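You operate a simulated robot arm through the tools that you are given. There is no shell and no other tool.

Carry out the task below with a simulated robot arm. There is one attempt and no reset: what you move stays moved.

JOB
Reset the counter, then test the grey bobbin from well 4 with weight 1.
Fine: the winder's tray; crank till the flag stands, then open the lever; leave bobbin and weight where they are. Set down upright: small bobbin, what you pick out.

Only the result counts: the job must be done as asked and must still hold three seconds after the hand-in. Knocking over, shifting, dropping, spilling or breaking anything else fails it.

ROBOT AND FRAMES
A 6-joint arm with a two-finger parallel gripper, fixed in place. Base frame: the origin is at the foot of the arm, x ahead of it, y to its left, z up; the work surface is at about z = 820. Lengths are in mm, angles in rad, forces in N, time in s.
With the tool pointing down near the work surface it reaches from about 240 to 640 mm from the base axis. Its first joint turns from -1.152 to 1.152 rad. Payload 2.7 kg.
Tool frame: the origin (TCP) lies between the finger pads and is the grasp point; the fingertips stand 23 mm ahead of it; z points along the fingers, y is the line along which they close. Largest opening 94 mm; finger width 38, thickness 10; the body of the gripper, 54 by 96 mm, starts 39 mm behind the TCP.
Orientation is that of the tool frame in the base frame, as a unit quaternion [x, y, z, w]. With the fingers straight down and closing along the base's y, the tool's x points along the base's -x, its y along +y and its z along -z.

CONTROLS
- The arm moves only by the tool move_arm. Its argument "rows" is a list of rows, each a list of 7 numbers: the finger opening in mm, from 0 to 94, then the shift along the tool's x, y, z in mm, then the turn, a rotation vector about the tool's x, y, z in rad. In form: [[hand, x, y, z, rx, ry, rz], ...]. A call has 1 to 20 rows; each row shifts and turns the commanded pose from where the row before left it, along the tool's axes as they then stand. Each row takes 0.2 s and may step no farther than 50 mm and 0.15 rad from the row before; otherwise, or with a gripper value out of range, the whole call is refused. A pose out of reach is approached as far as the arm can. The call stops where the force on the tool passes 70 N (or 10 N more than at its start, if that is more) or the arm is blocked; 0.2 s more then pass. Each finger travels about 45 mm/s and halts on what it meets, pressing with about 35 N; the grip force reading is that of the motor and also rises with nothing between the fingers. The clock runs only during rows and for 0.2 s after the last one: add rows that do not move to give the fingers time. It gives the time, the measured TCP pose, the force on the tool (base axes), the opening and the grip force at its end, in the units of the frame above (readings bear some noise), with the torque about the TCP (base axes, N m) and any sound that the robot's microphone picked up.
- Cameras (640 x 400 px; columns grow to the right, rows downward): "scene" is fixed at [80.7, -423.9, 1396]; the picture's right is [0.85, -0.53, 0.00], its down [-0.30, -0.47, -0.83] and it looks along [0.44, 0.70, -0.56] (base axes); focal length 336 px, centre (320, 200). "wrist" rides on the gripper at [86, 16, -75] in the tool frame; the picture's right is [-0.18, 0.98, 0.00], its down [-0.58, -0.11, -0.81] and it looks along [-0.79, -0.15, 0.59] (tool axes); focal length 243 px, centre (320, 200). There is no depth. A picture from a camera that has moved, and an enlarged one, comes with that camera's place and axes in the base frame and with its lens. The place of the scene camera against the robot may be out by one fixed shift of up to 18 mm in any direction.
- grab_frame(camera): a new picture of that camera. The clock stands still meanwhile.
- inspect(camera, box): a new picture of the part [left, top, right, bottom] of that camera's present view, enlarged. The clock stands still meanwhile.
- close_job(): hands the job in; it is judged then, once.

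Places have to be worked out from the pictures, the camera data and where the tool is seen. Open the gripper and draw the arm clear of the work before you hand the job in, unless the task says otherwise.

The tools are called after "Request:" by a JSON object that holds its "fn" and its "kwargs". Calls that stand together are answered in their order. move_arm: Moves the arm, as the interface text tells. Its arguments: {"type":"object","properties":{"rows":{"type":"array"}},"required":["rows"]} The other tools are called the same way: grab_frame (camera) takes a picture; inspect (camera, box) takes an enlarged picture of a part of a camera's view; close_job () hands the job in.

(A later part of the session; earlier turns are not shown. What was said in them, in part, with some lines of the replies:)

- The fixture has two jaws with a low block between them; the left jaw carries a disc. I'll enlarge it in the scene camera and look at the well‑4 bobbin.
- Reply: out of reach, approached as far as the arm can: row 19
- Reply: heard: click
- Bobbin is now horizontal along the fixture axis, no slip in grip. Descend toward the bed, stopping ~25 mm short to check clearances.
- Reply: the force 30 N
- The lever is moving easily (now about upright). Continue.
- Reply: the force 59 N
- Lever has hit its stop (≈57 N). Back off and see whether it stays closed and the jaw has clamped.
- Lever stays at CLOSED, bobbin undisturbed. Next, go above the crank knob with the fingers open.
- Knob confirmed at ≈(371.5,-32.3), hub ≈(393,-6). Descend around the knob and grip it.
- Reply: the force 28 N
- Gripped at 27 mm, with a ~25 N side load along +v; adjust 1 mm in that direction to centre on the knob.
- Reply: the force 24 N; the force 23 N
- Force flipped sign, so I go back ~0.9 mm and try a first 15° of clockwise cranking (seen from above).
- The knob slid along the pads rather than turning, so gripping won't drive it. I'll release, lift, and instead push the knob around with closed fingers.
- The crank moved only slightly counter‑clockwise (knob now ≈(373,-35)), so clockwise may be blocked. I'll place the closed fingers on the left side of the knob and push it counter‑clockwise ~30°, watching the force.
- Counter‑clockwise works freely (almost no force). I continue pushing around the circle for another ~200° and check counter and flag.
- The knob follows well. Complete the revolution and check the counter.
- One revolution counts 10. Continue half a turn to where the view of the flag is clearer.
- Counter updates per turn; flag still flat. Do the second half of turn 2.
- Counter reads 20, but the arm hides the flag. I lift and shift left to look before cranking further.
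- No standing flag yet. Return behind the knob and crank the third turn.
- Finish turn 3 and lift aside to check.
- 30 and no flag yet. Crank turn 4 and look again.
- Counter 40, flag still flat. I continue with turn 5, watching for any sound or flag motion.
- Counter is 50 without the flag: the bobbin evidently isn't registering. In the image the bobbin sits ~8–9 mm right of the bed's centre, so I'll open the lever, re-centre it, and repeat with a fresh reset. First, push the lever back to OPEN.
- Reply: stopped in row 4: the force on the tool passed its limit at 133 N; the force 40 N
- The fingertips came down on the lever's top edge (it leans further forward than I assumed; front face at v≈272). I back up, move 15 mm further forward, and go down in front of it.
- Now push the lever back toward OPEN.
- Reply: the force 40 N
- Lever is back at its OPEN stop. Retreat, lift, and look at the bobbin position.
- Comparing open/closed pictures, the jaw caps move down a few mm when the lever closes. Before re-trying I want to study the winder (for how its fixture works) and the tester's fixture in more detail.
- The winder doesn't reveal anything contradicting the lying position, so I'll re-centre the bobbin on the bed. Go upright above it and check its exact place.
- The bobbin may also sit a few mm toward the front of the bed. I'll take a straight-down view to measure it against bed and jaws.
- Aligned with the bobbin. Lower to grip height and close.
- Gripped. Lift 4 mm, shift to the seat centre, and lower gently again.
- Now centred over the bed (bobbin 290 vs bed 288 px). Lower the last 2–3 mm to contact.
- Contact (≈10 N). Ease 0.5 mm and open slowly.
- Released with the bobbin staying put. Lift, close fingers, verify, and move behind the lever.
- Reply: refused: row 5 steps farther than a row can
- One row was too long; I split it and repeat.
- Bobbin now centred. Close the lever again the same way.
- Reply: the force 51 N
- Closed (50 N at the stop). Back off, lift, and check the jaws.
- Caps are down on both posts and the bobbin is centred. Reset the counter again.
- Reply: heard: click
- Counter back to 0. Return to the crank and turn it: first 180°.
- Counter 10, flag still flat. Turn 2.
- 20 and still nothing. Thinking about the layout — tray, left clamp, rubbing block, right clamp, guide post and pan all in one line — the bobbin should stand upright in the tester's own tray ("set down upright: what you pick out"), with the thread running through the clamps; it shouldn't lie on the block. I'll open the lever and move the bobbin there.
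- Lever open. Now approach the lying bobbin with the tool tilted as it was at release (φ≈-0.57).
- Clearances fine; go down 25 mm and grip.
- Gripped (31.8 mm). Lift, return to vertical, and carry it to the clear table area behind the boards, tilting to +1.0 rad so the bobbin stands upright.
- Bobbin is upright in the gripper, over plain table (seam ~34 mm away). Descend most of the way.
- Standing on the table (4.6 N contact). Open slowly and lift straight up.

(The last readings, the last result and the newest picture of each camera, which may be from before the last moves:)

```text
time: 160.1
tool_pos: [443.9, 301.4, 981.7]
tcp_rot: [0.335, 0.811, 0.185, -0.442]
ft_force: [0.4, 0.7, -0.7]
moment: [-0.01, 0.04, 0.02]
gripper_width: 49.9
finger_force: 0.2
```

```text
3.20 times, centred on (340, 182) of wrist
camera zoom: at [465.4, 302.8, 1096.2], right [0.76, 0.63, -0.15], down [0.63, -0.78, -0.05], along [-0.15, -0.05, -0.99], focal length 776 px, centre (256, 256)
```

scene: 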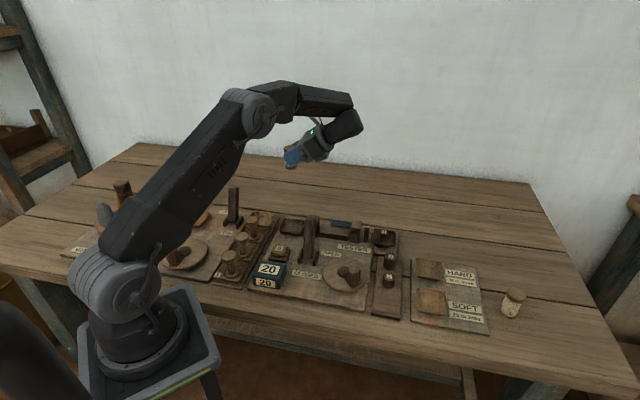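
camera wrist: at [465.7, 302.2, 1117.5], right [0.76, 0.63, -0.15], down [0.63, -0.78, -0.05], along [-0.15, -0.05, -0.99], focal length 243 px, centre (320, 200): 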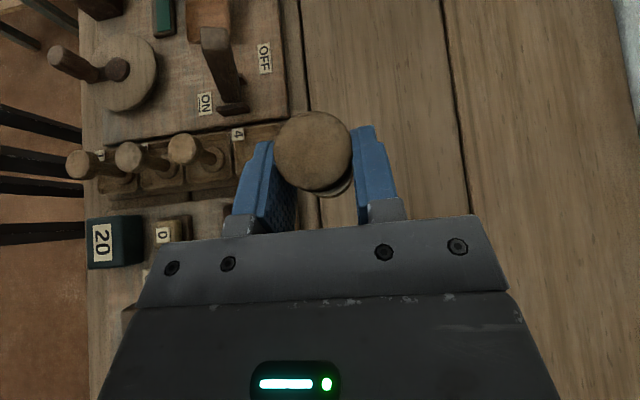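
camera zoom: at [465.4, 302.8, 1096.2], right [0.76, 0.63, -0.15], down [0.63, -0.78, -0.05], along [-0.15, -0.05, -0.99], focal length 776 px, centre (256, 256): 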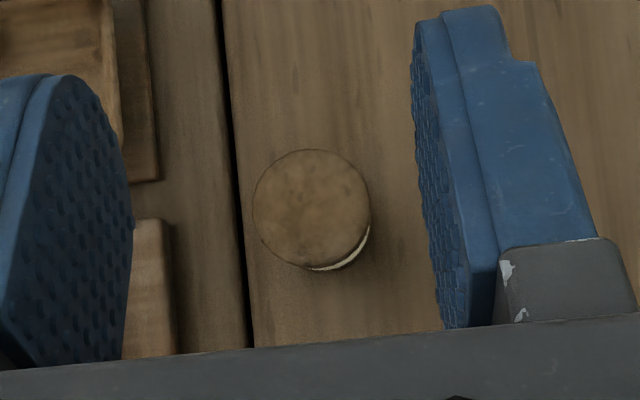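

The bobbin stands upright at ≈(436,311). Bring the tool vertical above it and regrasp from the top.

Request:
{"fn": "move_arm", "kwargs": {"rows": [[50, 0, 0, 0, 0, -0.143, 0], [50, 0, 0, 0, 0, -0.143, 0], [50, 0, 0, 0, 0, -0.143, 0], [50, 0, 0, 0, 0, -0.143, 0], [50, 0, 0, 0, 0, -0.143, 0], [50, 0, 0, 0, 0, -0.143, 0], [50, 0, 0, 0, 0, -0.142, 0], [50, 12.2, 0.8, 0, 0, 0, 0], [50, 0, 0, 35, 0, 0, 0], [50, 0, 0, 30, 0, 0, 0], [50, 0, 0, 0, 0, 0, 0]]}}

Request:
{"fn": "grab_frame", "kwargs": {"camera": "wrist"}}

Request:
{"fn": "inspect", "kwargs": {"camera": "scene", "box": [250, 140, 370, 220]}}

```text
time: 162.5
tool_pos: [436.3, 310.7, 917.4]
tcp_rot: [0.382, 0.924, 0.001, 0.001]
ft_force: [0.5, -0.4, -0.7]
moment: [-0.02, -0.03, 0.02]
gripper_width: 50.1
finger_force: 0.0
```

```text
taken
camera wrist: at [385.8, 384.4, 992.2], right [0.82, 0.57, 0.0], down [0.33, -0.49, 0.81], along [0.46, -0.66, -0.59], focal length 243 px, centre (320, 200)
```

wrist: 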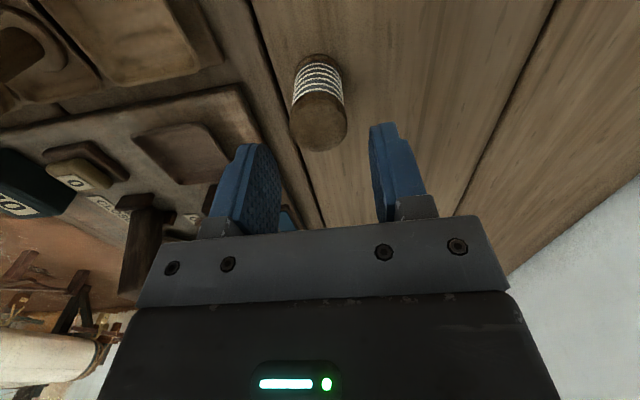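

```text
5.00 times, centred on (310, 180) of scene
camera zoom: at [80.7, -423.9, 1396.0], right [0.85, -0.53, 0.0], down [-0.3, -0.47, -0.83], along [0.44, 0.7, -0.56], focal length 1679 px, centre (370, 300)
```

zoom: 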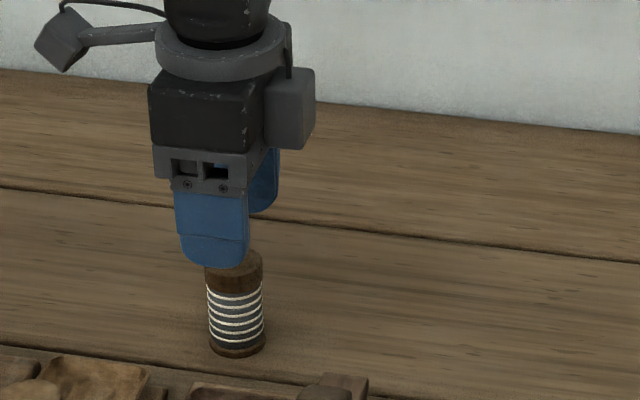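

Request:
{"fn": "inspect", "kwargs": {"camera": "wrist", "box": [240, 30, 400, 170]}}

Request:
{"fn": "inspect", "kwargs": {"camera": "scene", "box": [270, 170, 320, 215]}}

```text
2.86 times, centred on (320, 100) of wrist
camera zoom: at [385.8, 384.4, 992.2], right [0.82, 0.57, 0.0], down [0.33, -0.49, 0.81], along [0.46, -0.66, -0.59], focal length 693 px, centre (320, 486)
```

zoom: 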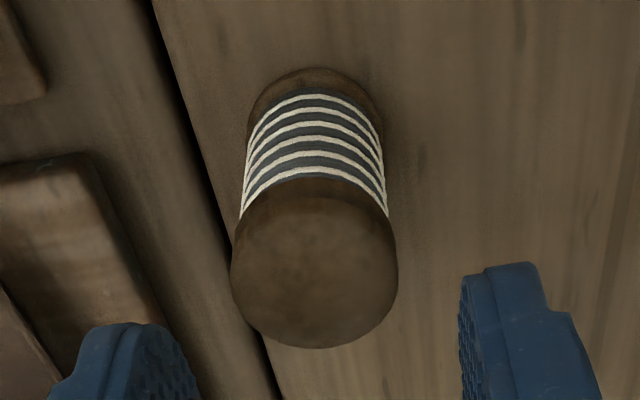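

```text
8.89 times, centred on (295, 192) of scene
camera zoom: at [80.7, -423.9, 1396.0], right [0.85, -0.53, 0.0], down [-0.3, -0.47, -0.83], along [0.44, 0.7, -0.56], focal length 2985 px, centre (542, 267)
```

zoom: 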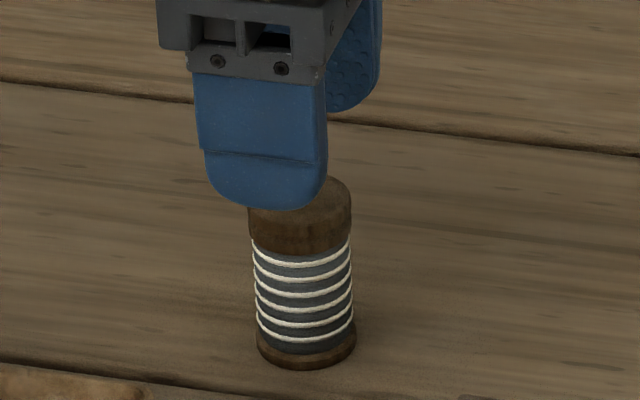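

Bobbin centre ≈ u 84–88; shift 3 mm that way, descend and grip.

Request:
{"fn": "move_arm", "kwargs": {"rows": [[50, 3, 0, 20, 0, 0, 0], [50, 0, 0, 20, 0, 0, 0], [50, 0, 0, 10, 0, 0, 0], [50, 0, 0, 0, 0, 0, 0], [25, 0, 0, 0, 0, 0, 0], [25, 0, 0, 0, 0, 0, 0], [25, 0, 0, 0, 0, 0, 0]]}}

Request:
{"fn": "grab_frame", "kwargs": {"camera": "wrist"}}

Request:
{"fn": "inspect", "kwargs": {"camera": "scene", "box": [250, 150, 350, 220]}}

```text
time: 164.1
tool_pos: [434.9, 313.9, 867.0]
tcp_rot: [0.383, 0.924, 0.001, 0.001]
ft_force: [-0.1, 0.4, 0.1]
moment: [0.01, 0.02, 0.01]
gripper_width: 31.4
finger_force: 35.1
```

```text
taken
camera wrist: at [384.0, 387.2, 942.8], right [0.82, 0.57, 0.0], down [0.33, -0.49, 0.81], along [0.46, -0.66, -0.59], focal length 243 px, centre (320, 200)
```

wrist: 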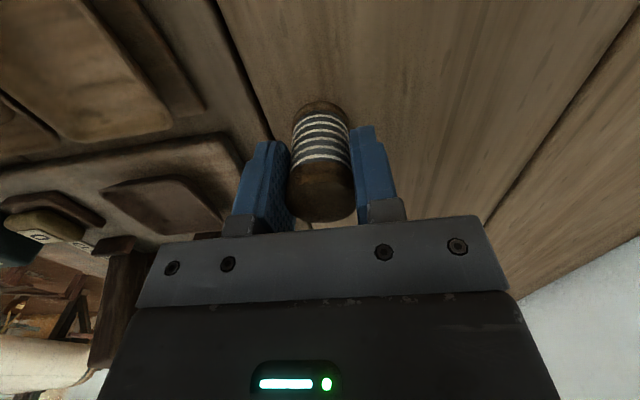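

```text
5.71 times, centred on (300, 185) of scene
camera zoom: at [80.7, -423.9, 1396.0], right [0.85, -0.53, 0.0], down [-0.3, -0.47, -0.83], along [0.44, 0.7, -0.56], focal length 1919 px, centre (434, 286)
```

zoom: 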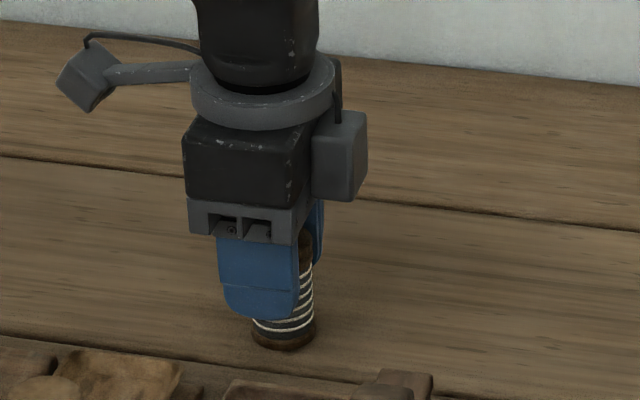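

Gripped. Lift and carry to above the tester's tray (≈(373,209)).

Request:
{"fn": "move_arm", "kwargs": {"rows": [[25, 0, 0, -15, 0, 0, 0], [25, 0, 0, -40, 0, 0, 0], [25, 0, 0, -45, 0, 0, 0], [25, -10.1, -39.2, 0, 0, 0, 0], [25, -10.1, -39.2, 0, 0, 0, 0], [25, -10.1, -39.1, 0, 0, 0, 0], [25, 0, 0, 0, 0, 0, 0]]}}

Request:
{"fn": "grab_frame", "kwargs": {"camera": "wrist"}}

Request:
{"fn": "inspect", "kwargs": {"camera": "scene", "box": [250, 150, 350, 240]}}

```text
time: 165.7
tool_pos: [372.6, 209.2, 965.9]
tcp_rot: [0.382, 0.924, 0.002, 0.001]
ft_force: [0.0, 0.0, -1.1]
moment: [-0.02, -0.01, -0.03]
gripper_width: 31.6
finger_force: 35.0
```

```text
taken
camera wrist: at [321.6, 281.9, 1041.6], right [0.82, 0.57, 0.0], down [0.33, -0.49, 0.81], along [0.46, -0.66, -0.59], focal length 243 px, centre (320, 200)
```

wrist: 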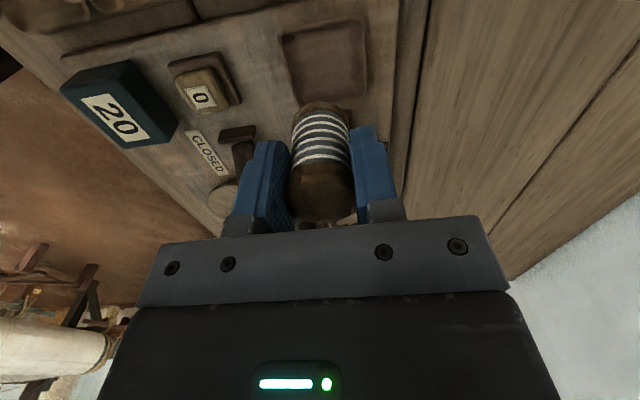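

```text
4.44 times, centred on (300, 195) of scene
camera zoom: at [80.7, -423.9, 1396.0], right [0.85, -0.53, 0.0], down [-0.3, -0.47, -0.83], along [0.44, 0.7, -0.56], focal length 1492 px, centre (409, 222)
```

zoom: 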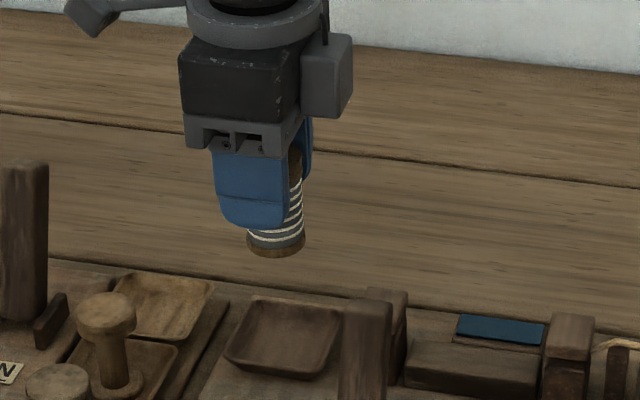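

Tray centre re-measured at ≈(376,211). Shift slightly and descend to ~12 mm above its floor, then check.

Request:
{"fn": "move_arm", "kwargs": {"rows": [[25, -1, 4, 30, 0, 0, 0], [25, 0, 0, 30, 0, 0, 0], [25, 0, 0, 5, 0, 0, 0], [25, 0, 0, 0, 0, 0, 0]]}}

Request:
{"fn": "inspect", "kwargs": {"camera": "wrist", "box": [200, 20, 440, 200]}}

Request:
{"fn": "inspect", "kwargs": {"camera": "scene", "box": [260, 180, 330, 240]}}

```text
time: 166.7
tool_pos: [376.9, 211.0, 901.7]
tcp_rot: [0.382, 0.924, 0.001, 0.001]
ft_force: [0.4, 0.7, -0.1]
moment: [0.01, -0.03, -0.04]
gripper_width: 31.4
finger_force: 35.1
```

```text
2.22 times, centred on (320, 110) of wrist
camera zoom: at [325.9, 284.2, 976.5], right [0.82, 0.57, 0.0], down [0.33, -0.49, 0.81], along [0.46, -0.66, -0.59], focal length 539 px, centre (320, 400)
```

zoom: 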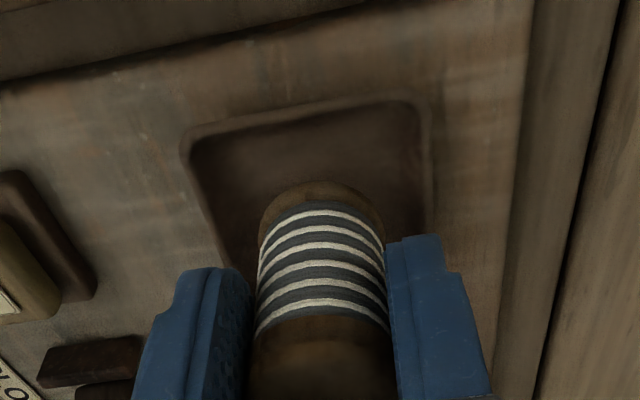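

```text
6.67 times, centred on (295, 210) of scene
camera zoom: at [80.7, -423.9, 1396.0], right [0.85, -0.53, 0.0], down [-0.3, -0.47, -0.83], along [0.44, 0.7, -0.56], focal length 2239 px, centre (487, 133)
```

zoom: 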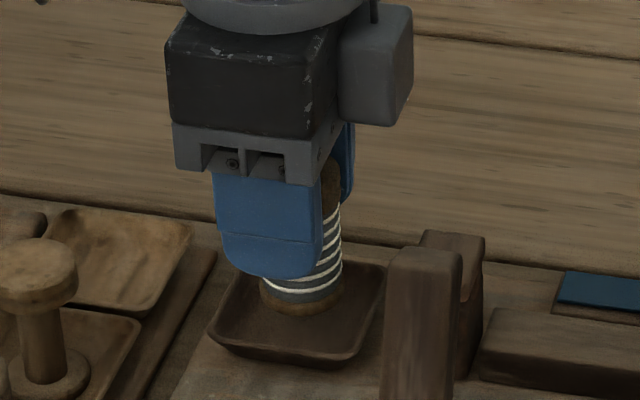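

Well centred over the tray. Lower in small steps until contact.

Request:
{"fn": "move_arm", "kwargs": {"rows": [[25, 0, 0, 3, 0, 0, 0], [25, 0, 0, 3, 0, 0, 0], [25, 0, 0, 2, 0, 0, 0], [25, 0, 0, 2, 0, 0, 0], [25, 0, 0, 0, 0, 0, 0]]}}

```text
time: 167.9
tool_pos: [376.5, 210.9, 892.6]
tcp_rot: [0.382, 0.924, 0.001, 0.001]
ft_force: [0.7, 0.2, -1.0]
moment: [-0.04, 0.0, 0.01]
gripper_width: 31.6
finger_force: 35.4
```

Request:
{"fn": "move_arm", "kwargs": {"rows": [[25, 0, 0, 1, 0, 0, 0], [25, 0, 0, 1, 0, 0, 0], [25, 0, 0, 1, 0, 0, 0], [25, 0, 0, 0, 0, 0, 0]]}}

Request:
{"fn": "inspect", "kwargs": {"camera": "scene", "box": [260, 180, 330, 240]}}

```text
time: 168.9
tool_pos: [376.9, 210.0, 888.7]
tcp_rot: [0.382, 0.924, 0.001, 0.001]
ft_force: [0.9, -1.1, -0.4]
moment: [0.0, 0.04, -0.01]
gripper_width: 31.4
finger_force: 34.8
```

```text
6.67 times, centred on (295, 210) of scene
camera zoom: at [80.7, -423.9, 1396.0], right [0.85, -0.53, 0.0], down [-0.3, -0.47, -0.83], along [0.44, 0.7, -0.56], focal length 2239 px, centre (487, 133)
```

zoom: 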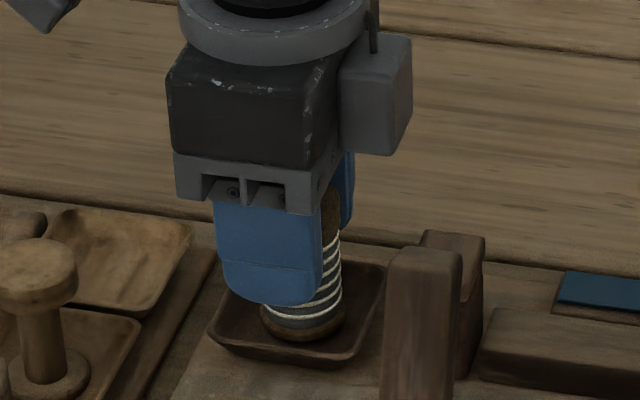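

Request:
{"fn": "move_arm", "kwargs": {"rows": [[25, 0, 0, 0.8, 0, 0, 0], [25, 0, 0, 0.8, 0, 0, 0], [25, 0, 0, 0.8, 0, 0, 0], [25, 0, 0, 0, 0, 0, 0]]}}

```text
time: 169.9
tool_pos: [377.0, 210.0, 888.0]
tcp_rot: [0.381, 0.925, 0.001, 0.002]
ft_force: [0.2, 0.1, -0.1]
moment: [0.01, 0.0, -0.01]
gripper_width: 31.6
finger_force: 35.2
```

Request:
{"fn": "move_arm", "kwargs": {"rows": [[25, 0, 0, 0.8, 0, 0, 0], [25, 0, 0, 0.8, 0, 0, 0], [25, 0, 0, 0, 0, 0, 0]]}}

```text
time: 170.7
tool_pos: [376.8, 210.3, 885.6]
tcp_rot: [0.382, 0.924, 0.002, 0.002]
ft_force: [-0.5, -0.6, -0.8]
moment: [-0.02, 0.01, 0.02]
gripper_width: 31.6
finger_force: 34.9
```

Request:
{"fn": "move_arm", "kwargs": {"rows": [[25, 0, 0, 0.8, 0, 0, 0], [25, 0, 0, 0.8, 0, 0, 0], [25, 0, 0, 0.8, 0, 0, 0], [25, 0, 0, 0, 0, 0, 0]]}}

Request:
{"fn": "inspect", "kwargs": {"camera": "scene", "box": [260, 180, 330, 240]}}

```text
time: 171.7
tool_pos: [377.4, 209.9, 884.7]
tcp_rot: [0.382, 0.924, 0.003, 0.002]
ft_force: [-2.2, -1.2, 10.0]
moment: [-0.07, 0.07, -0.06]
gripper_width: 31.2
finger_force: 35.2
```

```text
6.67 times, centred on (295, 210) of scene
camera zoom: at [80.5, -424.0, 1396.0], right [0.85, -0.53, 0.0], down [-0.3, -0.47, -0.83], along [0.44, 0.7, -0.56], focal length 2239 px, centre (487, 133)
```

zoom: 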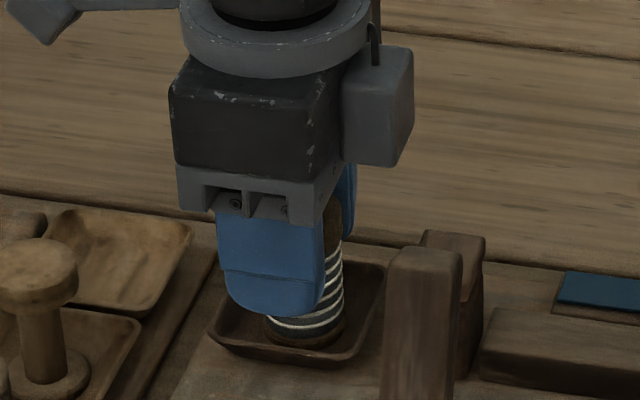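

Contact (10 N): the bobbin stands in the tray. Ease up slightly, release and lift.

Request:
{"fn": "move_arm", "kwargs": {"rows": [[25, 0, 0, -0.5, 0, 0, 0], [25, 0, 0, 0, 0, 0, 0], [32, 0, 0, 0, 0, 0, 0], [33, 0, 0, 0, 0, 0, 0], [35, 0, 0, 0, 0, 0, 0], [40, 0, 0, 0, 0, 0, 0], [48, 0, 0, 0, 0, 0, 0], [48, 0, 0, 0, 0, 0, 0], [48, 0, 0, -10, 0, 0, 0], [48, 0, 0, -35, 0, 0, 0], [48, 0, 0, -40, 0, 0, 0], [48, 0, 0, -35, 0, 0, 0], [48, 0, 0, 0, 0, 0, 0]]}}

Request:
{"fn": "grab_frame", "kwargs": {"camera": "wrist"}}

Request:
{"fn": "inspect", "kwargs": {"camera": "scene", "box": [260, 180, 400, 270]}}

```text
time: 174.5
tool_pos: [377.0, 209.3, 1005.0]
tcp_rot: [0.382, 0.924, 0.001, 0.002]
ft_force: [-0.2, -0.3, 0.4]
moment: [-0.01, 0.04, 0.03]
gripper_width: 48.3
finger_force: 0.1
```

```text
taken
camera wrist: at [325.2, 282.7, 1079.0], right [0.82, 0.57, 0.0], down [0.33, -0.49, 0.81], along [0.46, -0.66, -0.59], focal length 243 px, centre (320, 200)
```

wrist: 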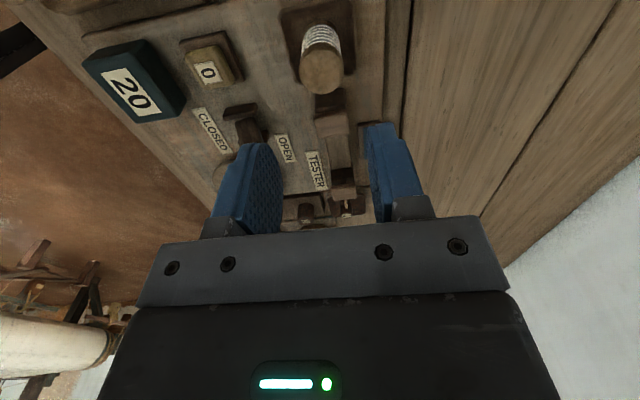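

```text
4.44 times, centred on (330, 225) of scene
camera zoom: at [80.7, -423.9, 1396.0], right [0.85, -0.53, 0.0], down [-0.3, -0.47, -0.83], along [0.44, 0.7, -0.56], focal length 1492 px, centre (276, 89)
```

zoom: 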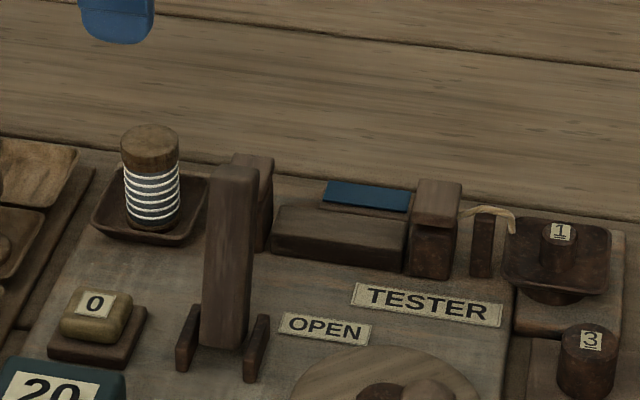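

The bobbin stands upright in the tester's tray. Close the lever now.

Request:
{"fn": "move_arm", "kwargs": {"rows": [[0, -35, -21.3, 0, 0, 0, 0], [0, -35, -21.3, 0, 0, 0, 0], [0, 0, 0, 0, 0, 0, 0], [0, 0, 0, 30, 0, 0, 0], [0, 0, 0, 30, 0, 0, 0], [0, 0, 0, 29, 0, 0, 0], [0, 0, -6, 0, 0, 0, 0], [0, 0, -6, 0, 0, 0, 0], [0, 0, -6, 0, 0, 0, 0], [0, 0, -6, 0, 0, 0, 0], [0, 0, -6, 0, 0, 0, 0], [0, 0, -6, 0, 0, 0, 0], [0, 0, -6, 0, 0, 0, 0], [0, 0, -6, 0, 0, 0, 0], [0, 0, -6, 0, 0, 0, 0], [0, 0, -5, 0, 0, 0, 0], [0, 0, -4, 0, 0, 0, 0], [0, 0, 0, 0, 0, 0, 0]]}}

Request:
{"fn": "inspect", "kwargs": {"camera": "scene", "box": [250, 180, 410, 300]}}

```text
time: 178.3
tool_pos: [355.7, 92.0, 916.7]
tcp_rot: [0.38, 0.925, 0.009, 0.009]
ft_force: [20.8, 48.8, -11.9]
moment: [1.19, -0.55, -0.11]
gripper_width: 0.2
finger_force: 35.5
```

```text
3.33 times, centred on (330, 240) of scene
camera zoom: at [81.4, -422.6, 1396.4], right [0.85, -0.53, 0.0], down [-0.3, -0.48, -0.83], along [0.44, 0.7, -0.56], focal length 1119 px, centre (287, 67)
```

zoom: 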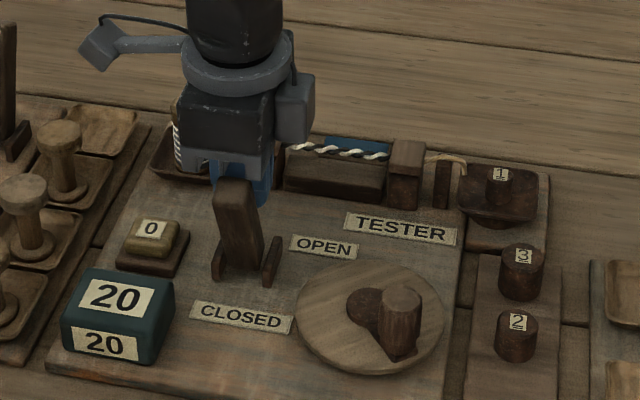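

A twisted thread now spans the clamps over the block — this is the right setup. Back off and reset the counter to 0.

Request:
{"fn": "move_arm", "kwargs": {"rows": [[0, 0, 15, 0, 0, 0, 0], [0, 0, 20, 0, 0, 0, 0], [0, 0, 0, -40, 0, 0, 0], [0, 0, 0, -40, 0, 0, 0], [0, 36.3, -16.6, 0, 0, 0, 0], [0, 36.2, -16.6, 0, 0, 0, 0], [0, 0, 0, 0, 0, 0, 0]]}}

Request:
{"fn": "inspect", "kwargs": {"camera": "scene", "box": [250, 180, 410, 300]}}

```text
time: 179.9
tool_pos: [300.3, 138.5, 995.8]
tcp_rot: [0.381, 0.925, 0.002, 0.001]
ft_force: [-0.4, 0.3, 0.2]
moment: [0.01, -0.03, 0.01]
gripper_width: 0.0
finger_force: 35.1
```

```text
3.33 times, centred on (330, 240) of scene
camera zoom: at [80.7, -423.9, 1396.0], right [0.85, -0.53, 0.0], down [-0.3, -0.47, -0.83], along [0.44, 0.7, -0.56], focal length 1119 px, centre (287, 67)
```

zoom: 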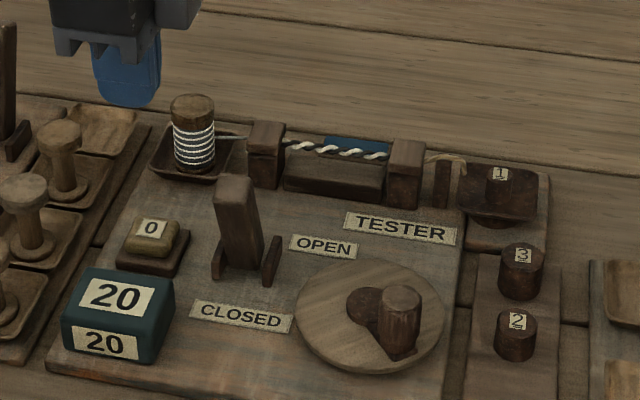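

Thread runs from the bobbin through the clamps to the pan. Press the reset button.

Request:
{"fn": "move_arm", "kwargs": {"rows": [[0, -1.5, 0.5, 38, 0, 0, 0], [0, 0, 0, 38, 0, 0, 0], [0, 0, 0, 36, 0, 0, 0], [0, 0, 0, 3, 0, 0, 0], [0, 0, 0, 3, 0, 0, 0], [0, 0, 0, 3, 0, 0, 0], [0, 0, 0, 2, 0, 0, 0], [0, 0, 0, 0, 0, 0, 0]]}}

Request:
{"fn": "inspect", "kwargs": {"camera": "scene", "box": [250, 180, 410, 300]}}

```text
time: 181.7
tool_pos: [302.6, 138.5, 871.5]
tcp_rot: [0.382, 0.924, 0.002, 0.001]
ft_force: [-1.4, -2.5, 7.7]
moment: [-0.09, 0.05, 0.0]
gripper_width: 0.0
finger_force: 34.8
heard: click
```

```text
3.33 times, centred on (330, 240) of scene
camera zoom: at [80.6, -424.0, 1396.0], right [0.85, -0.53, 0.0], down [-0.3, -0.47, -0.83], along [0.44, 0.7, -0.56], focal length 1119 px, centre (287, 67)
```

zoom: 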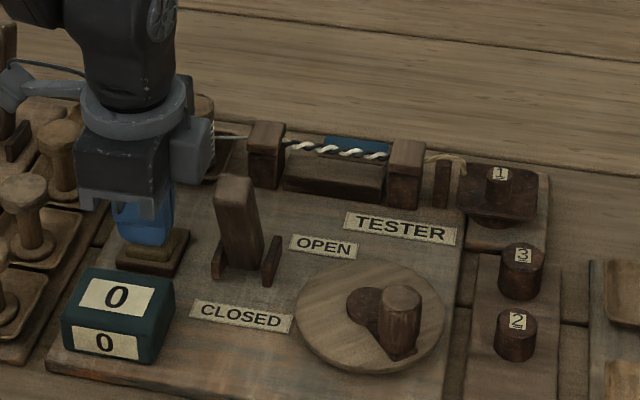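

Counter is 0. Go to the crank and turn the first half revolution.

Request:
{"fn": "move_arm", "kwargs": {"rows": [[0, 0, 0, -38, 0, 0, 0], [0, 0, 0, -38, 0, 0, 0], [0, 0, 0, -38, 0, 0, 0], [0, -39.4, -22.4, 0, 0, 0, 0], [0, -39.4, -22.4, 0, 0, 0, 0], [0, -39.4, -22.4, 0, 0, 0, 0], [0, -39.3, -22.3, 0, 0, 0, 0], [0, 0, 0, 48, 0, 0, 0], [0, 0, 0, 49, 0, 0, 0], [0, -4, 3.6, 0, 0, 0, 0], [0, -20.2, 7.7, 0, 0, 0, 0], [0, -13.6, 11.5, 0, 0, 0, 0], [0, -8.3, 12.3, 0, 0, 0, 0], [0, -5.2, 11.7, 0, 0, 0, 0], [0, -4.3, 11.2, 0, 0, 0, 0], [0, 4.1, 16.1, 0, 0, 0, 0], [0, 12, 13.9, 0, 0, 0, 0], [0, 12.2, 9.7, 0, 0, 0, 0], [0, 17.3, 3.7, 0, 0, 0, 0], [0, 0, 0, 0, 0, 0, 0]]}}

Request:
{"fn": "inspect", "kwargs": {"camera": "scene", "box": [250, 190, 410, 310]}}

Request:
{"fn": "inspect", "kwargs": {"camera": "wrist", "box": [320, 0, 640, 200]}}

```text
time: 185.9
tool_pos: [428.1, 27.7, 887.7]
tcp_rot: [0.383, 0.924, 0.001, 0.001]
ft_force: [0.5, 0.1, -0.9]
moment: [0.02, 0.0, 0.02]
gripper_width: 0.0
finger_force: 34.7
```

```text
3.33 times, centred on (330, 250) of scene
camera zoom: at [80.7, -423.9, 1396.0], right [0.85, -0.53, 0.0], down [-0.3, -0.47, -0.83], along [0.44, 0.7, -0.56], focal length 1119 px, centre (287, 33)
```

zoom: 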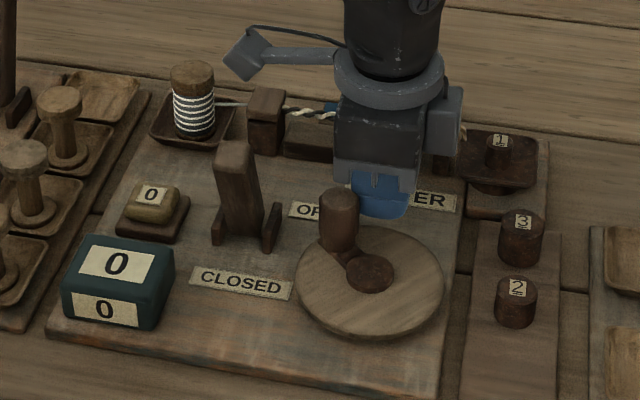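

```text
2.00 times, centred on (480, 100) of wrist
camera zoom: at [378.8, 101.8, 963.2], right [0.82, 0.57, 0.0], down [0.33, -0.49, 0.81], along [0.46, -0.66, -0.59], focal length 485 px, centre (0, 400)
```

zoom: 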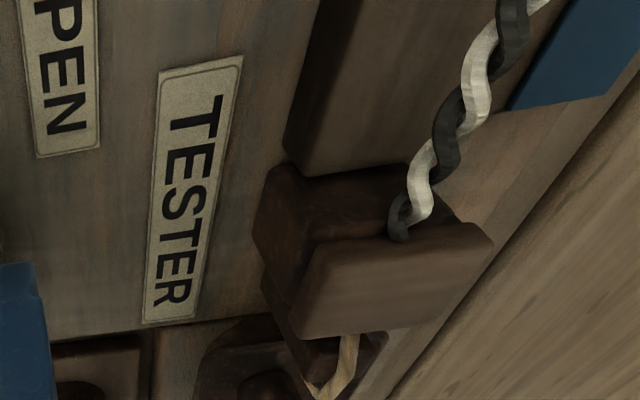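

Thread is in place. Finish turn 1 and lift aside to look.

Request:
{"fn": "move_arm", "kwargs": {"rows": [[0, 20.2, -7.7, 0, 0, 0, 0], [0, 13.6, -11.5, 0, 0, 0, 0], [0, 8.3, -12.3, 0, 0, 0, 0], [0, 5.2, -11.7, 0, 0, 0, 0], [0, 4.3, -11.2, 0, 0, 0, 0], [0, -4.1, -16.1, 0, 0, 0, 0], [0, -12, -13.9, 0, 0, 0, 0], [0, -12.2, -9.7, 0, 0, 0, 0], [0, -17.3, -3.7, 0, 0, 0, 0], [0, 0, 0, 0, 0, 0, 0], [0, 0, 0, -45, 0, 0, 0], [0, 0, 0, -45, 0, 0, 0], [0, 40, 0, 0, 0, 0, 0], [0, 40, 0, 0, 0, 0, 0], [0, 0, 0, 0, 0, 0, 0]]}}

Request:
{"fn": "inspect", "kwargs": {"camera": "scene", "box": [250, 190, 410, 310]}}

```text
time: 189.1
tool_pos: [300.2, 20.6, 977.5]
tcp_rot: [0.382, 0.924, 0.001, 0.001]
ft_force: [-0.6, -0.7, -0.7]
moment: [0.03, 0.01, 0.01]
gripper_width: 0.0
finger_force: 35.2
```

```text
3.33 times, centred on (330, 250) of scene
camera zoom: at [80.7, -423.9, 1396.0], right [0.85, -0.53, 0.0], down [-0.3, -0.47, -0.83], along [0.44, 0.7, -0.56], focal length 1119 px, centre (287, 33)
```

zoom: 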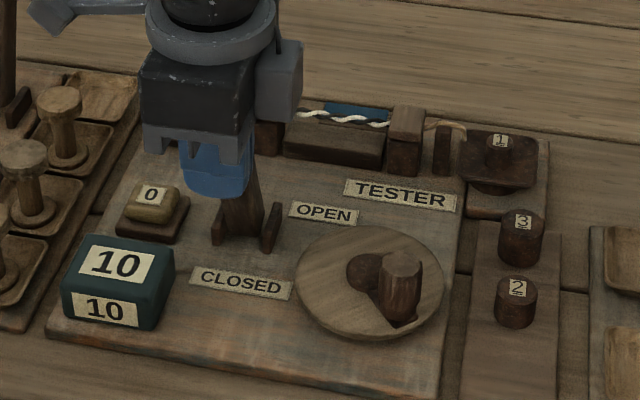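

Counter 10, thread intact, flag flat. Turn 2.

Request:
{"fn": "move_arm", "kwargs": {"rows": [[0, -40, 0, 0, 0, 0, 0], [0, -40, 0, 0, 0, 0, 0], [0, 0, 0, 45, 0, 0, 0], [0, 0, 0, 45, 0, 0, 0], [0, -20.2, 7.7, 0, 0, 0, 0], [0, -13.6, 11.5, 0, 0, 0, 0], [0, -8.3, 12.3, 0, 0, 0, 0], [0, -5.2, 11.7, 0, 0, 0, 0], [0, -4.3, 11.2, 0, 0, 0, 0], [0, 4.1, 16.1, 0, 0, 0, 0], [0, 12, 13.9, 0, 0, 0, 0], [0, 12.2, 9.7, 0, 0, 0, 0], [0, 17.3, 3.7, 0, 0, 0, 0], [0, 0, 0, 0, 0, 0, 0]]}}

Request:
{"fn": "inspect", "kwargs": {"camera": "scene", "box": [250, 190, 410, 310]}}

Request:
{"fn": "inspect", "kwargs": {"camera": "wrist", "box": [320, 0, 640, 200]}}

```text
time: 192.1
tool_pos: [429.4, 27.7, 888.6]
tcp_rot: [0.382, 0.924, 0.002, 0.0]
ft_force: [0.1, 0.2, -0.1]
moment: [0.0, 0.0, 0.01]
gripper_width: 0.2
finger_force: 35.2
```

```text
3.33 times, centred on (330, 250) of scene
camera zoom: at [80.7, -423.9, 1396.0], right [0.85, -0.53, 0.0], down [-0.3, -0.47, -0.83], along [0.44, 0.7, -0.56], focal length 1119 px, centre (287, 33)
```

zoom: 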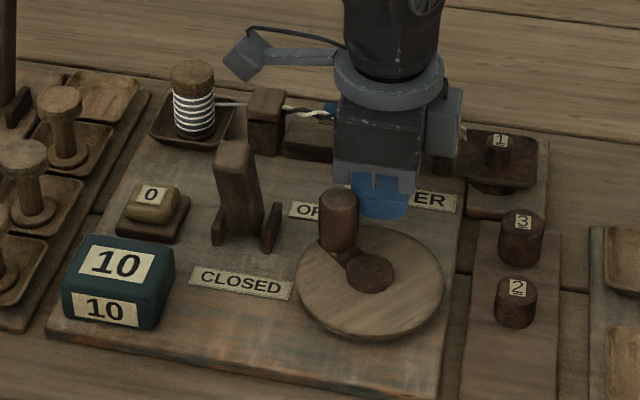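

```text
2.00 times, centred on (480, 100) of wrist
camera zoom: at [378.5, 101.6, 962.7], right [0.82, 0.57, 0.0], down [0.33, -0.49, 0.81], along [0.46, -0.66, -0.59], focal length 485 px, centre (0, 400)
```

zoom: 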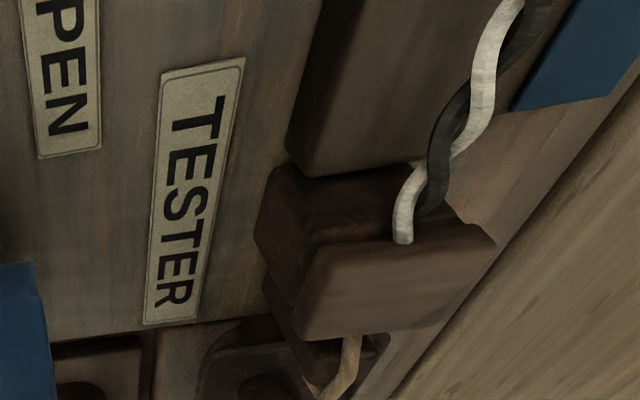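

The thread is untwisting as the crank turns. Finish turn 2 and look.

Request:
{"fn": "move_arm", "kwargs": {"rows": [[0, 20.2, -7.7, 0, 0, 0, 0], [0, 13.6, -11.5, 0, 0, 0, 0], [0, 8.3, -12.3, 0, 0, 0, 0], [0, 5.2, -11.7, 0, 0, 0, 0], [0, 4.3, -11.2, 0, 0, 0, 0], [0, -4.1, -16.1, 0, 0, 0, 0], [0, -12, -13.9, 0, 0, 0, 0], [0, -12.2, -9.7, 0, 0, 0, 0], [0, -17.3, -3.7, 0, 0, 0, 0], [0, 0, 0, 0, 0, 0, 0], [0, 0, 0, -45, 0, 0, 0], [0, 0, 0, -45, 0, 0, 0], [0, 40, 0, 0, 0, 0, 0], [0, 40, 0, 0, 0, 0, 0], [0, 0, 0, 0, 0, 0, 0]]}}

Request:
{"fn": "inspect", "kwargs": {"camera": "scene", "box": [250, 190, 410, 310]}}

```text
time: 195.3
tool_pos: [299.7, 19.1, 978.1]
tcp_rot: [0.381, 0.924, 0.001, 0.001]
ft_force: [0.4, 0.4, 0.6]
moment: [-0.01, -0.01, -0.01]
gripper_width: 0.0
finger_force: 34.9
```

```text
3.33 times, centred on (330, 250) of scene
camera zoom: at [80.7, -423.9, 1396.0], right [0.85, -0.53, 0.0], down [-0.3, -0.47, -0.83], along [0.44, 0.7, -0.56], focal length 1119 px, centre (287, 33)
```

zoom: 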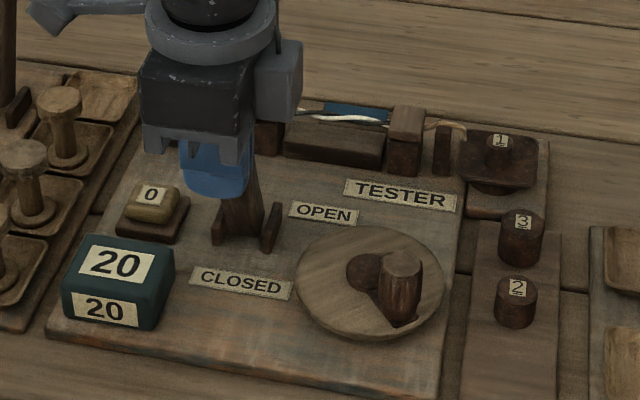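

The thread is nearly untwisted at 20; flag still flat. Half a turn more, then check.

Request:
{"fn": "move_arm", "kwargs": {"rows": [[0, -40, 0, 0, 0, 0, 0], [0, -40, 0, 0, 0, 0, 0], [0, 0, 0, 45, 0, 0, 0], [0, 0, 0, 45, 0, 0, 0], [0, -20.2, 7.7, 0, 0, 0, 0], [0, -13.6, 11.5, 0, 0, 0, 0], [0, -8.3, 12.3, 0, 0, 0, 0], [0, -5.2, 11.7, 0, 0, 0, 0], [0, -4.3, 11.2, 0, 0, 0, 0], [0, 4.1, 16.1, 0, 0, 0, 0], [0, 12, 13.9, 0, 0, 0, 0], [0, 12.2, 9.7, 0, 0, 0, 0], [0, 17.3, 3.7, 0, 0, 0, 0], [0, 0, 0, 0, 0, 0, 0]]}}

Request:
{"fn": "inspect", "kwargs": {"camera": "scene", "box": [250, 190, 410, 310]}}

Request:
{"fn": "inspect", "kwargs": {"camera": "wrist", "box": [320, 0, 640, 200]}}

```text
time: 198.3
tool_pos: [430.4, 29.0, 888.1]
tcp_rot: [0.382, 0.924, 0.001, 0.002]
ft_force: [-0.3, -0.1, -0.3]
moment: [0.01, -0.01, 0.02]
gripper_width: 0.0
finger_force: 35.0
```

```text
3.33 times, centred on (330, 250) of scene
camera zoom: at [80.7, -423.9, 1396.0], right [0.85, -0.53, 0.0], down [-0.3, -0.47, -0.83], along [0.44, 0.7, -0.56], focal length 1119 px, centre (287, 33)
```

zoom: 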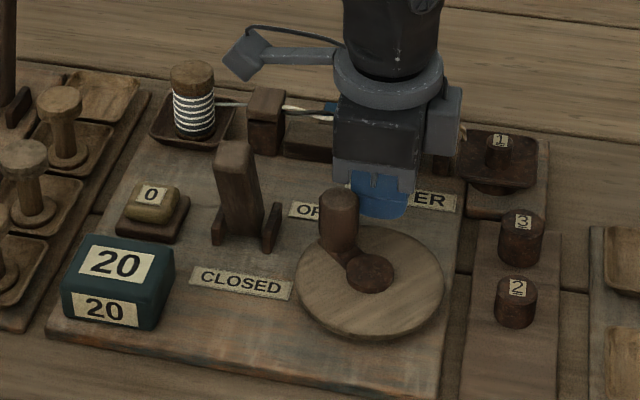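

```text
2.00 times, centred on (480, 100) of wrist
camera zoom: at [378.5, 102.2, 963.1], right [0.82, 0.57, 0.0], down [0.33, -0.49, 0.81], along [0.46, -0.66, -0.59], focal length 485 px, centre (0, 400)
```

zoom: 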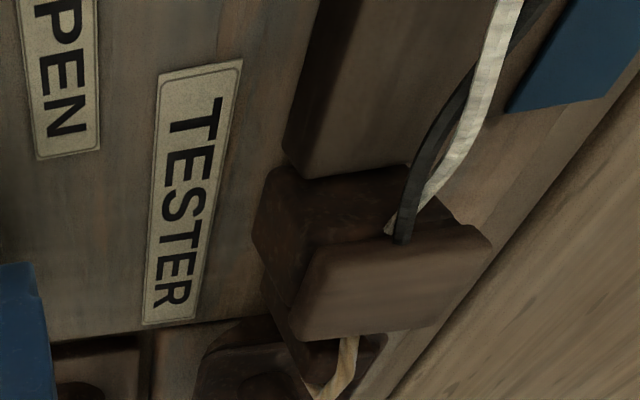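

Request:
{"fn": "move_arm", "kwargs": {"rows": [[0, 20.2, -7.7, 0, 0, 0, 0], [0, 13.6, -11.5, 0, 0, 0, 0], [0, 8.3, -12.3, 0, 0, 0, 0], [0, 5.2, -11.7, 0, 0, 0, 0], [0, 4.3, -11.2, 0, 0, 0, 0], [0, -4.1, -16.1, 0, 0, 0, 0], [0, -12, -13.9, 0, 0, 0, 0], [0, -12.2, -9.7, 0, 0, 0, 0], [0, -17.3, -3.7, 0, 0, 0, 0], [0, 0, 0, 0, 0, 0, 0], [0, 0, 0, -45, 0, 0, 0], [0, 0, 0, -45, 0, 0, 0], [0, 40, 0, 0, 0, 0, 0], [0, 40, 0, 0, 0, 0, 0], [0, 0, 0, 0, 0, 0, 0]]}}

Request:
{"fn": "inspect", "kwargs": {"camera": "scene", "box": [250, 190, 410, 310]}}

```text
time: 201.5
tool_pos: [300.1, 20.6, 978.8]
tcp_rot: [0.382, 0.924, 0.001, 0.001]
ft_force: [0.3, 0.7, 0.1]
moment: [0.01, 0.02, -0.01]
gripper_width: 0.0
finger_force: 34.9
```

```text
3.33 times, centred on (330, 250) of scene
camera zoom: at [80.7, -423.9, 1396.0], right [0.85, -0.53, 0.0], down [-0.3, -0.47, -0.83], along [0.44, 0.7, -0.56], focal length 1119 px, centre (287, 33)
```

zoom: 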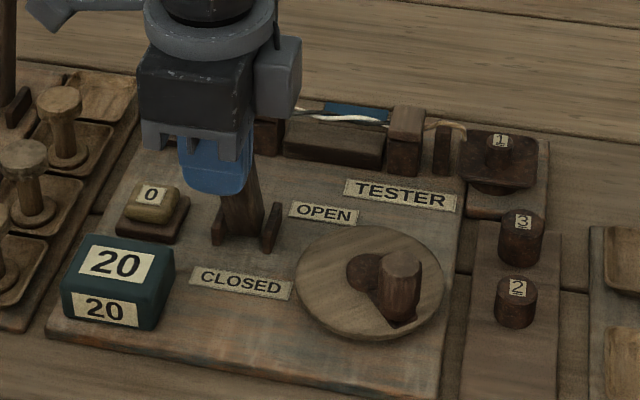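

Still shows 20 — the third turn probably stopped just short of the full 360°. Advance ~40° more and check.

Request:
{"fn": "move_arm", "kwargs": {"rows": [[0, -40, 0, 0, 0, 0, 0], [0, -40, 0, 0, 0, 0, 0], [0, 0, 0, 45, 0, 0, 0], [0, 0, 0, 45, 0, 0, 0], [0, -20.2, 7.7, 0, 0, 0, 0], [0, -13.6, 11.5, 0, 0, 0, 0], [0, 0, 0, 0, 0, 0, 0]]}}

Request:
{"fn": "inspect", "kwargs": {"camera": "scene", "box": [250, 190, 410, 310]}}

Request:
{"fn": "inspect", "kwargs": {"camera": "wrist", "box": [320, 0, 640, 200]}}

```text
time: 203.1
tool_pos: [395.1, -47.0, 890.4]
tcp_rot: [0.381, 0.924, 0.001, 0.001]
ft_force: [-0.6, -0.1, -0.1]
moment: [-0.01, -0.01, 0.04]
gripper_width: 0.0
finger_force: 35.7
```

```text
3.33 times, centred on (330, 250) of scene
camera zoom: at [80.7, -423.9, 1396.0], right [0.85, -0.53, 0.0], down [-0.3, -0.47, -0.83], along [0.44, 0.7, -0.56], focal length 1119 px, centre (287, 33)
```

zoom: 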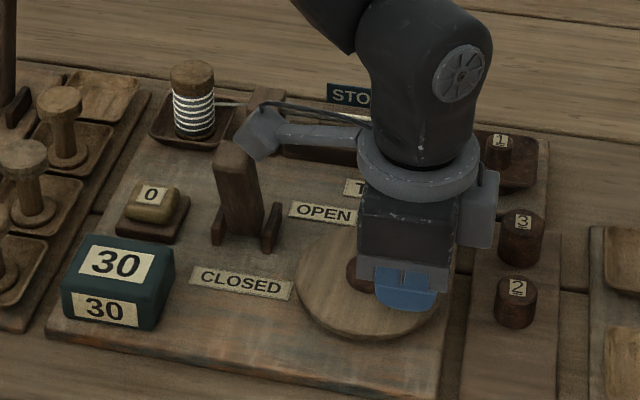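

```text
2.00 times, centred on (480, 100) of wrist
camera zoom: at [343.4, 26.2, 963.6], right [0.82, 0.57, 0.0], down [0.33, -0.49, 0.81], along [0.46, -0.66, -0.59], focal length 485 px, centre (0, 400)
```

zoom: 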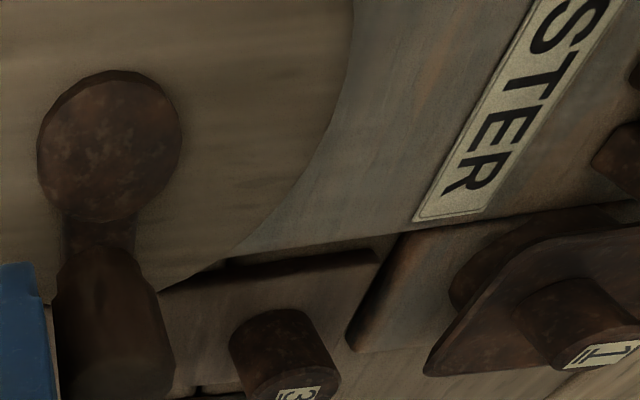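

The flag reads "STOP" and stands; counter is 30. Stop cranking: back off the knob, lift, and go to the front side of the lever.

Request:
{"fn": "move_arm", "kwargs": {"rows": [[0, 0, -6, 0, 0, 0, 0], [0, 0, 0, -45, 0, 0, 0], [0, 0, 0, -45, 0, 0, 0], [0, 41.2, 2, 0, 0, 0, 0], [0, 41.2, 2, 0, 0, 0, 0], [0, 41.2, 2, 0, 0, 0, 0], [0, 0, 0, 0, 0, 0, 0]]}}

Request:
{"fn": "inspect", "kwargs": {"camera": "scene", "box": [250, 190, 410, 310]}}

Request:
{"fn": "inspect", "kwargs": {"camera": "wrist", "box": [160, 0, 480, 200]}}

```text
time: 204.7
tool_pos: [305.2, 41.6, 978.3]
tcp_rot: [0.383, 0.924, 0.001, 0.001]
ft_force: [0.5, 0.0, -1.2]
moment: [0.01, -0.02, 0.0]
gripper_width: 0.0
finger_force: 34.6
```

```text
3.33 times, centred on (330, 250) of scene
camera zoom: at [80.7, -423.9, 1396.0], right [0.85, -0.53, 0.0], down [-0.3, -0.47, -0.83], along [0.44, 0.7, -0.56], focal length 1119 px, centre (287, 33)
```

zoom: 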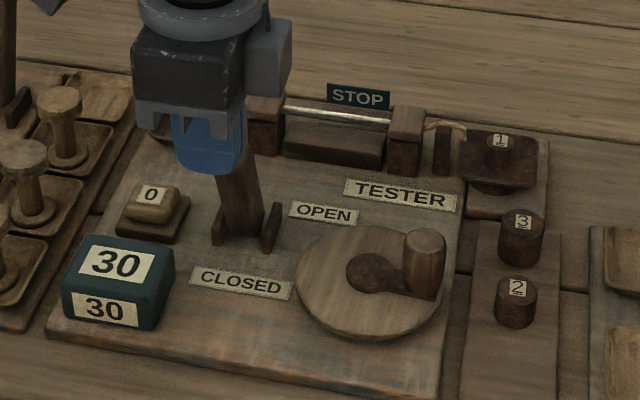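

```text
2.00 times, centred on (320, 100) of wrist
camera zoom: at [254.5, 114.0, 1052.9], right [0.82, 0.57, 0.0], down [0.33, -0.49, 0.81], along [0.46, -0.66, -0.59], focal length 485 px, centre (320, 400)
```

zoom: 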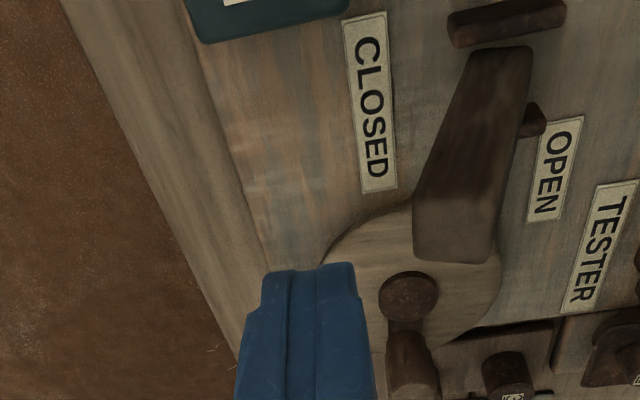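

STOP flag stands, threads fully parallel, counter 30. Descend in front of the lever and push it to OPEN.

Request:
{"fn": "move_arm", "kwargs": {"rows": [[0, -2.5, 0, 31, 0, 0, 0], [0, 0, 0, 31, 0, 0, 0], [0, 0, 7, 0, 0, 0, 0], [0, 0, 7, 0, 0, 0, 0], [0, 0, 7, 0, 0, 0, 0], [0, 0, 7, 0, 0, 0, 0], [0, 0, 7, 0, 0, 0, 0], [0, 0, 7, 0, 0, 0, 0], [0, 0, 7, 0, 0, 0, 0], [0, 0, 7, 0, 0, 0, 0], [0, 0, 7, 0, 0, 0, 0], [0, 0, 7, 0, 0, 0, 0], [0, 0, 0, 0, 0, 0, 0]]}}

Request:
{"fn": "inspect", "kwargs": {"camera": "scene", "box": [250, 190, 410, 310]}}

```text
time: 207.5
tool_pos: [355.4, 87.3, 916.2]
tcp_rot: [0.382, 0.924, -0.001, -0.002]
ft_force: [-14.3, -19.6, 11.3]
moment: [-0.38, 0.27, 0.0]
gripper_width: 0.0
finger_force: 35.0
```

```text
3.33 times, centred on (330, 250) of scene
camera zoom: at [80.2, -424.4, 1395.9], right [0.85, -0.53, 0.0], down [-0.3, -0.47, -0.83], along [0.44, 0.7, -0.56], focal length 1119 px, centre (287, 33)
```

zoom: 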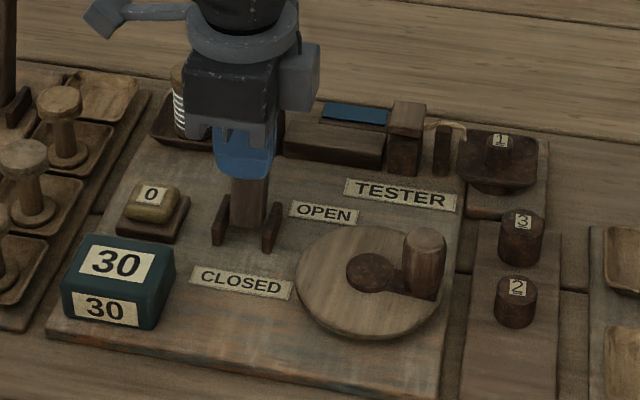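

Lever is at OPEN, the flag has dropped, counter holds 30. Retreat, open the gripper and draw the arm up clear.

Request:
{"fn": "move_arm", "kwargs": {"rows": [[0, 0, -12, 0, 0, 0, 0], [0, 0, -10, 0, 0, 0, 0], [0, 0, 0, -40, 0, 0, 0], [0, 0, 0, -40, 0, 0, 0], [94, 0, 0, -45, 0, 0, 0], [94, 0, 0, -45, 0, 0, 0], [94, 40, 0, -20, 0, 0, 0], [94, 40, 0, 0, 0, 0, 0], [94, 0, -40, 0, 0, 0, 0], [94, 0, 0, 0, 0, 0, 0]]}}

Request:
{"fn": "grab_frame", "kwargs": {"camera": "scene"}}

Request:
{"fn": "inspect", "kwargs": {"camera": "scene", "box": [150, 170, 310, 300]}}

Request:
{"fn": "inspect", "kwargs": {"camera": "scene", "box": [250, 190, 410, 310]}}

```text
time: 209.7
tool_pos: [255.9, 102.0, 1104.6]
tcp_rot: [0.382, 0.924, 0.001, 0.002]
ft_force: [0.0, 0.0, 1.2]
moment: [0.0, 0.0, 0.01]
gripper_width: 93.9
finger_force: 0.0
```

```text
taken
```

scene: 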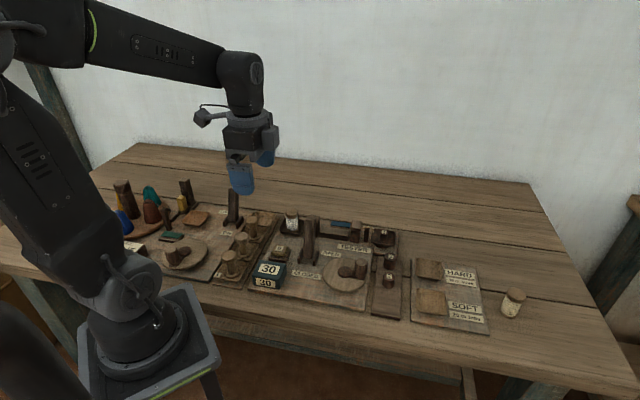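

```text
3.08 times, centred on (230, 235) of scene
camera zoom: at [80.7, -423.9, 1396.0], right [0.85, -0.53, 0.0], down [-0.3, -0.47, -0.83], along [0.44, 0.7, -0.56], focal length 1033 px, centre (597, 92)
```

zoom: 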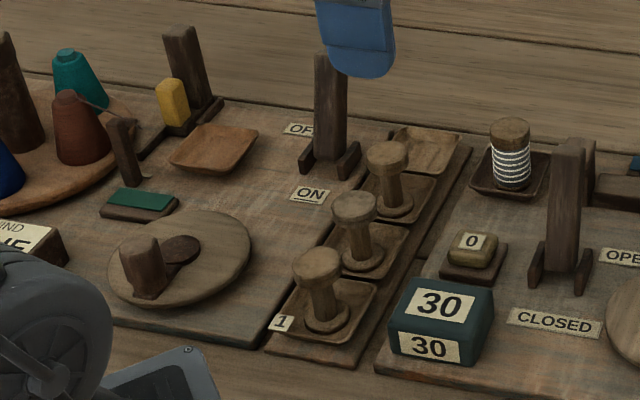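

```text
3.33 times, centred on (330, 250) of scene
camera zoom: at [80.7, -423.9, 1396.0], right [0.85, -0.53, 0.0], down [-0.3, -0.47, -0.83], along [0.44, 0.7, -0.56], focal length 1119 px, centre (287, 33)
```

zoom: 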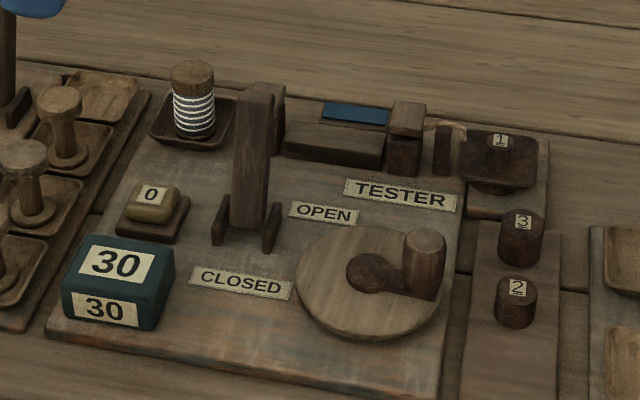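

Everything is as asked. The counter reads 30 after the reset, and the flag stood before the lever was opened. The grey bobbin stands upright in the tester's tray, weight 1 is on the pan, and nothing else was disturbed. The arm is clear, so I hand the job in.

Request:
{"fn": "close_job", "kwargs": {}}

```text
The job is handed in.
```

I've handed the job in. The grey bobbin from well 4 was tested with weight 1, and the counter reads 30, which is "HARD" on the board. The result of the judging isn't back yet.

- **Final state:** The bobbin stands upright in the tester's tray and weight 1 is on the pan. I cranked until the STOP flag stood, then opened the lever. The flag dropped back flat when the lever opened, and the counter still shows 30. The gripper is open and the arm is clear.
- **First attempts went wrong:** I first laid the bobbin on its side on the tester's block and cranked 7 turns in two tries, with no flag. I then stood it in the tray and closed the lever. I reset the counter again and cranked from zero, so the 30 comes only from the correct setup.
- **Hard contact:** While reaching for the lever during the first attempts, the closed fingers came down on its top at 133 N. The lever worked normally afterwards and I saw no damage.
- **Bobbin on the table:** I stood the bobbin briefly on the bare table behind the boards so I could grip it from above.
- **Fine bobbins:** I read "leave bobbin and weight where they are" as meaning no sorting, so I didn't move the bobbin to any result tray. At 30 it would not have counted as fine anyway.
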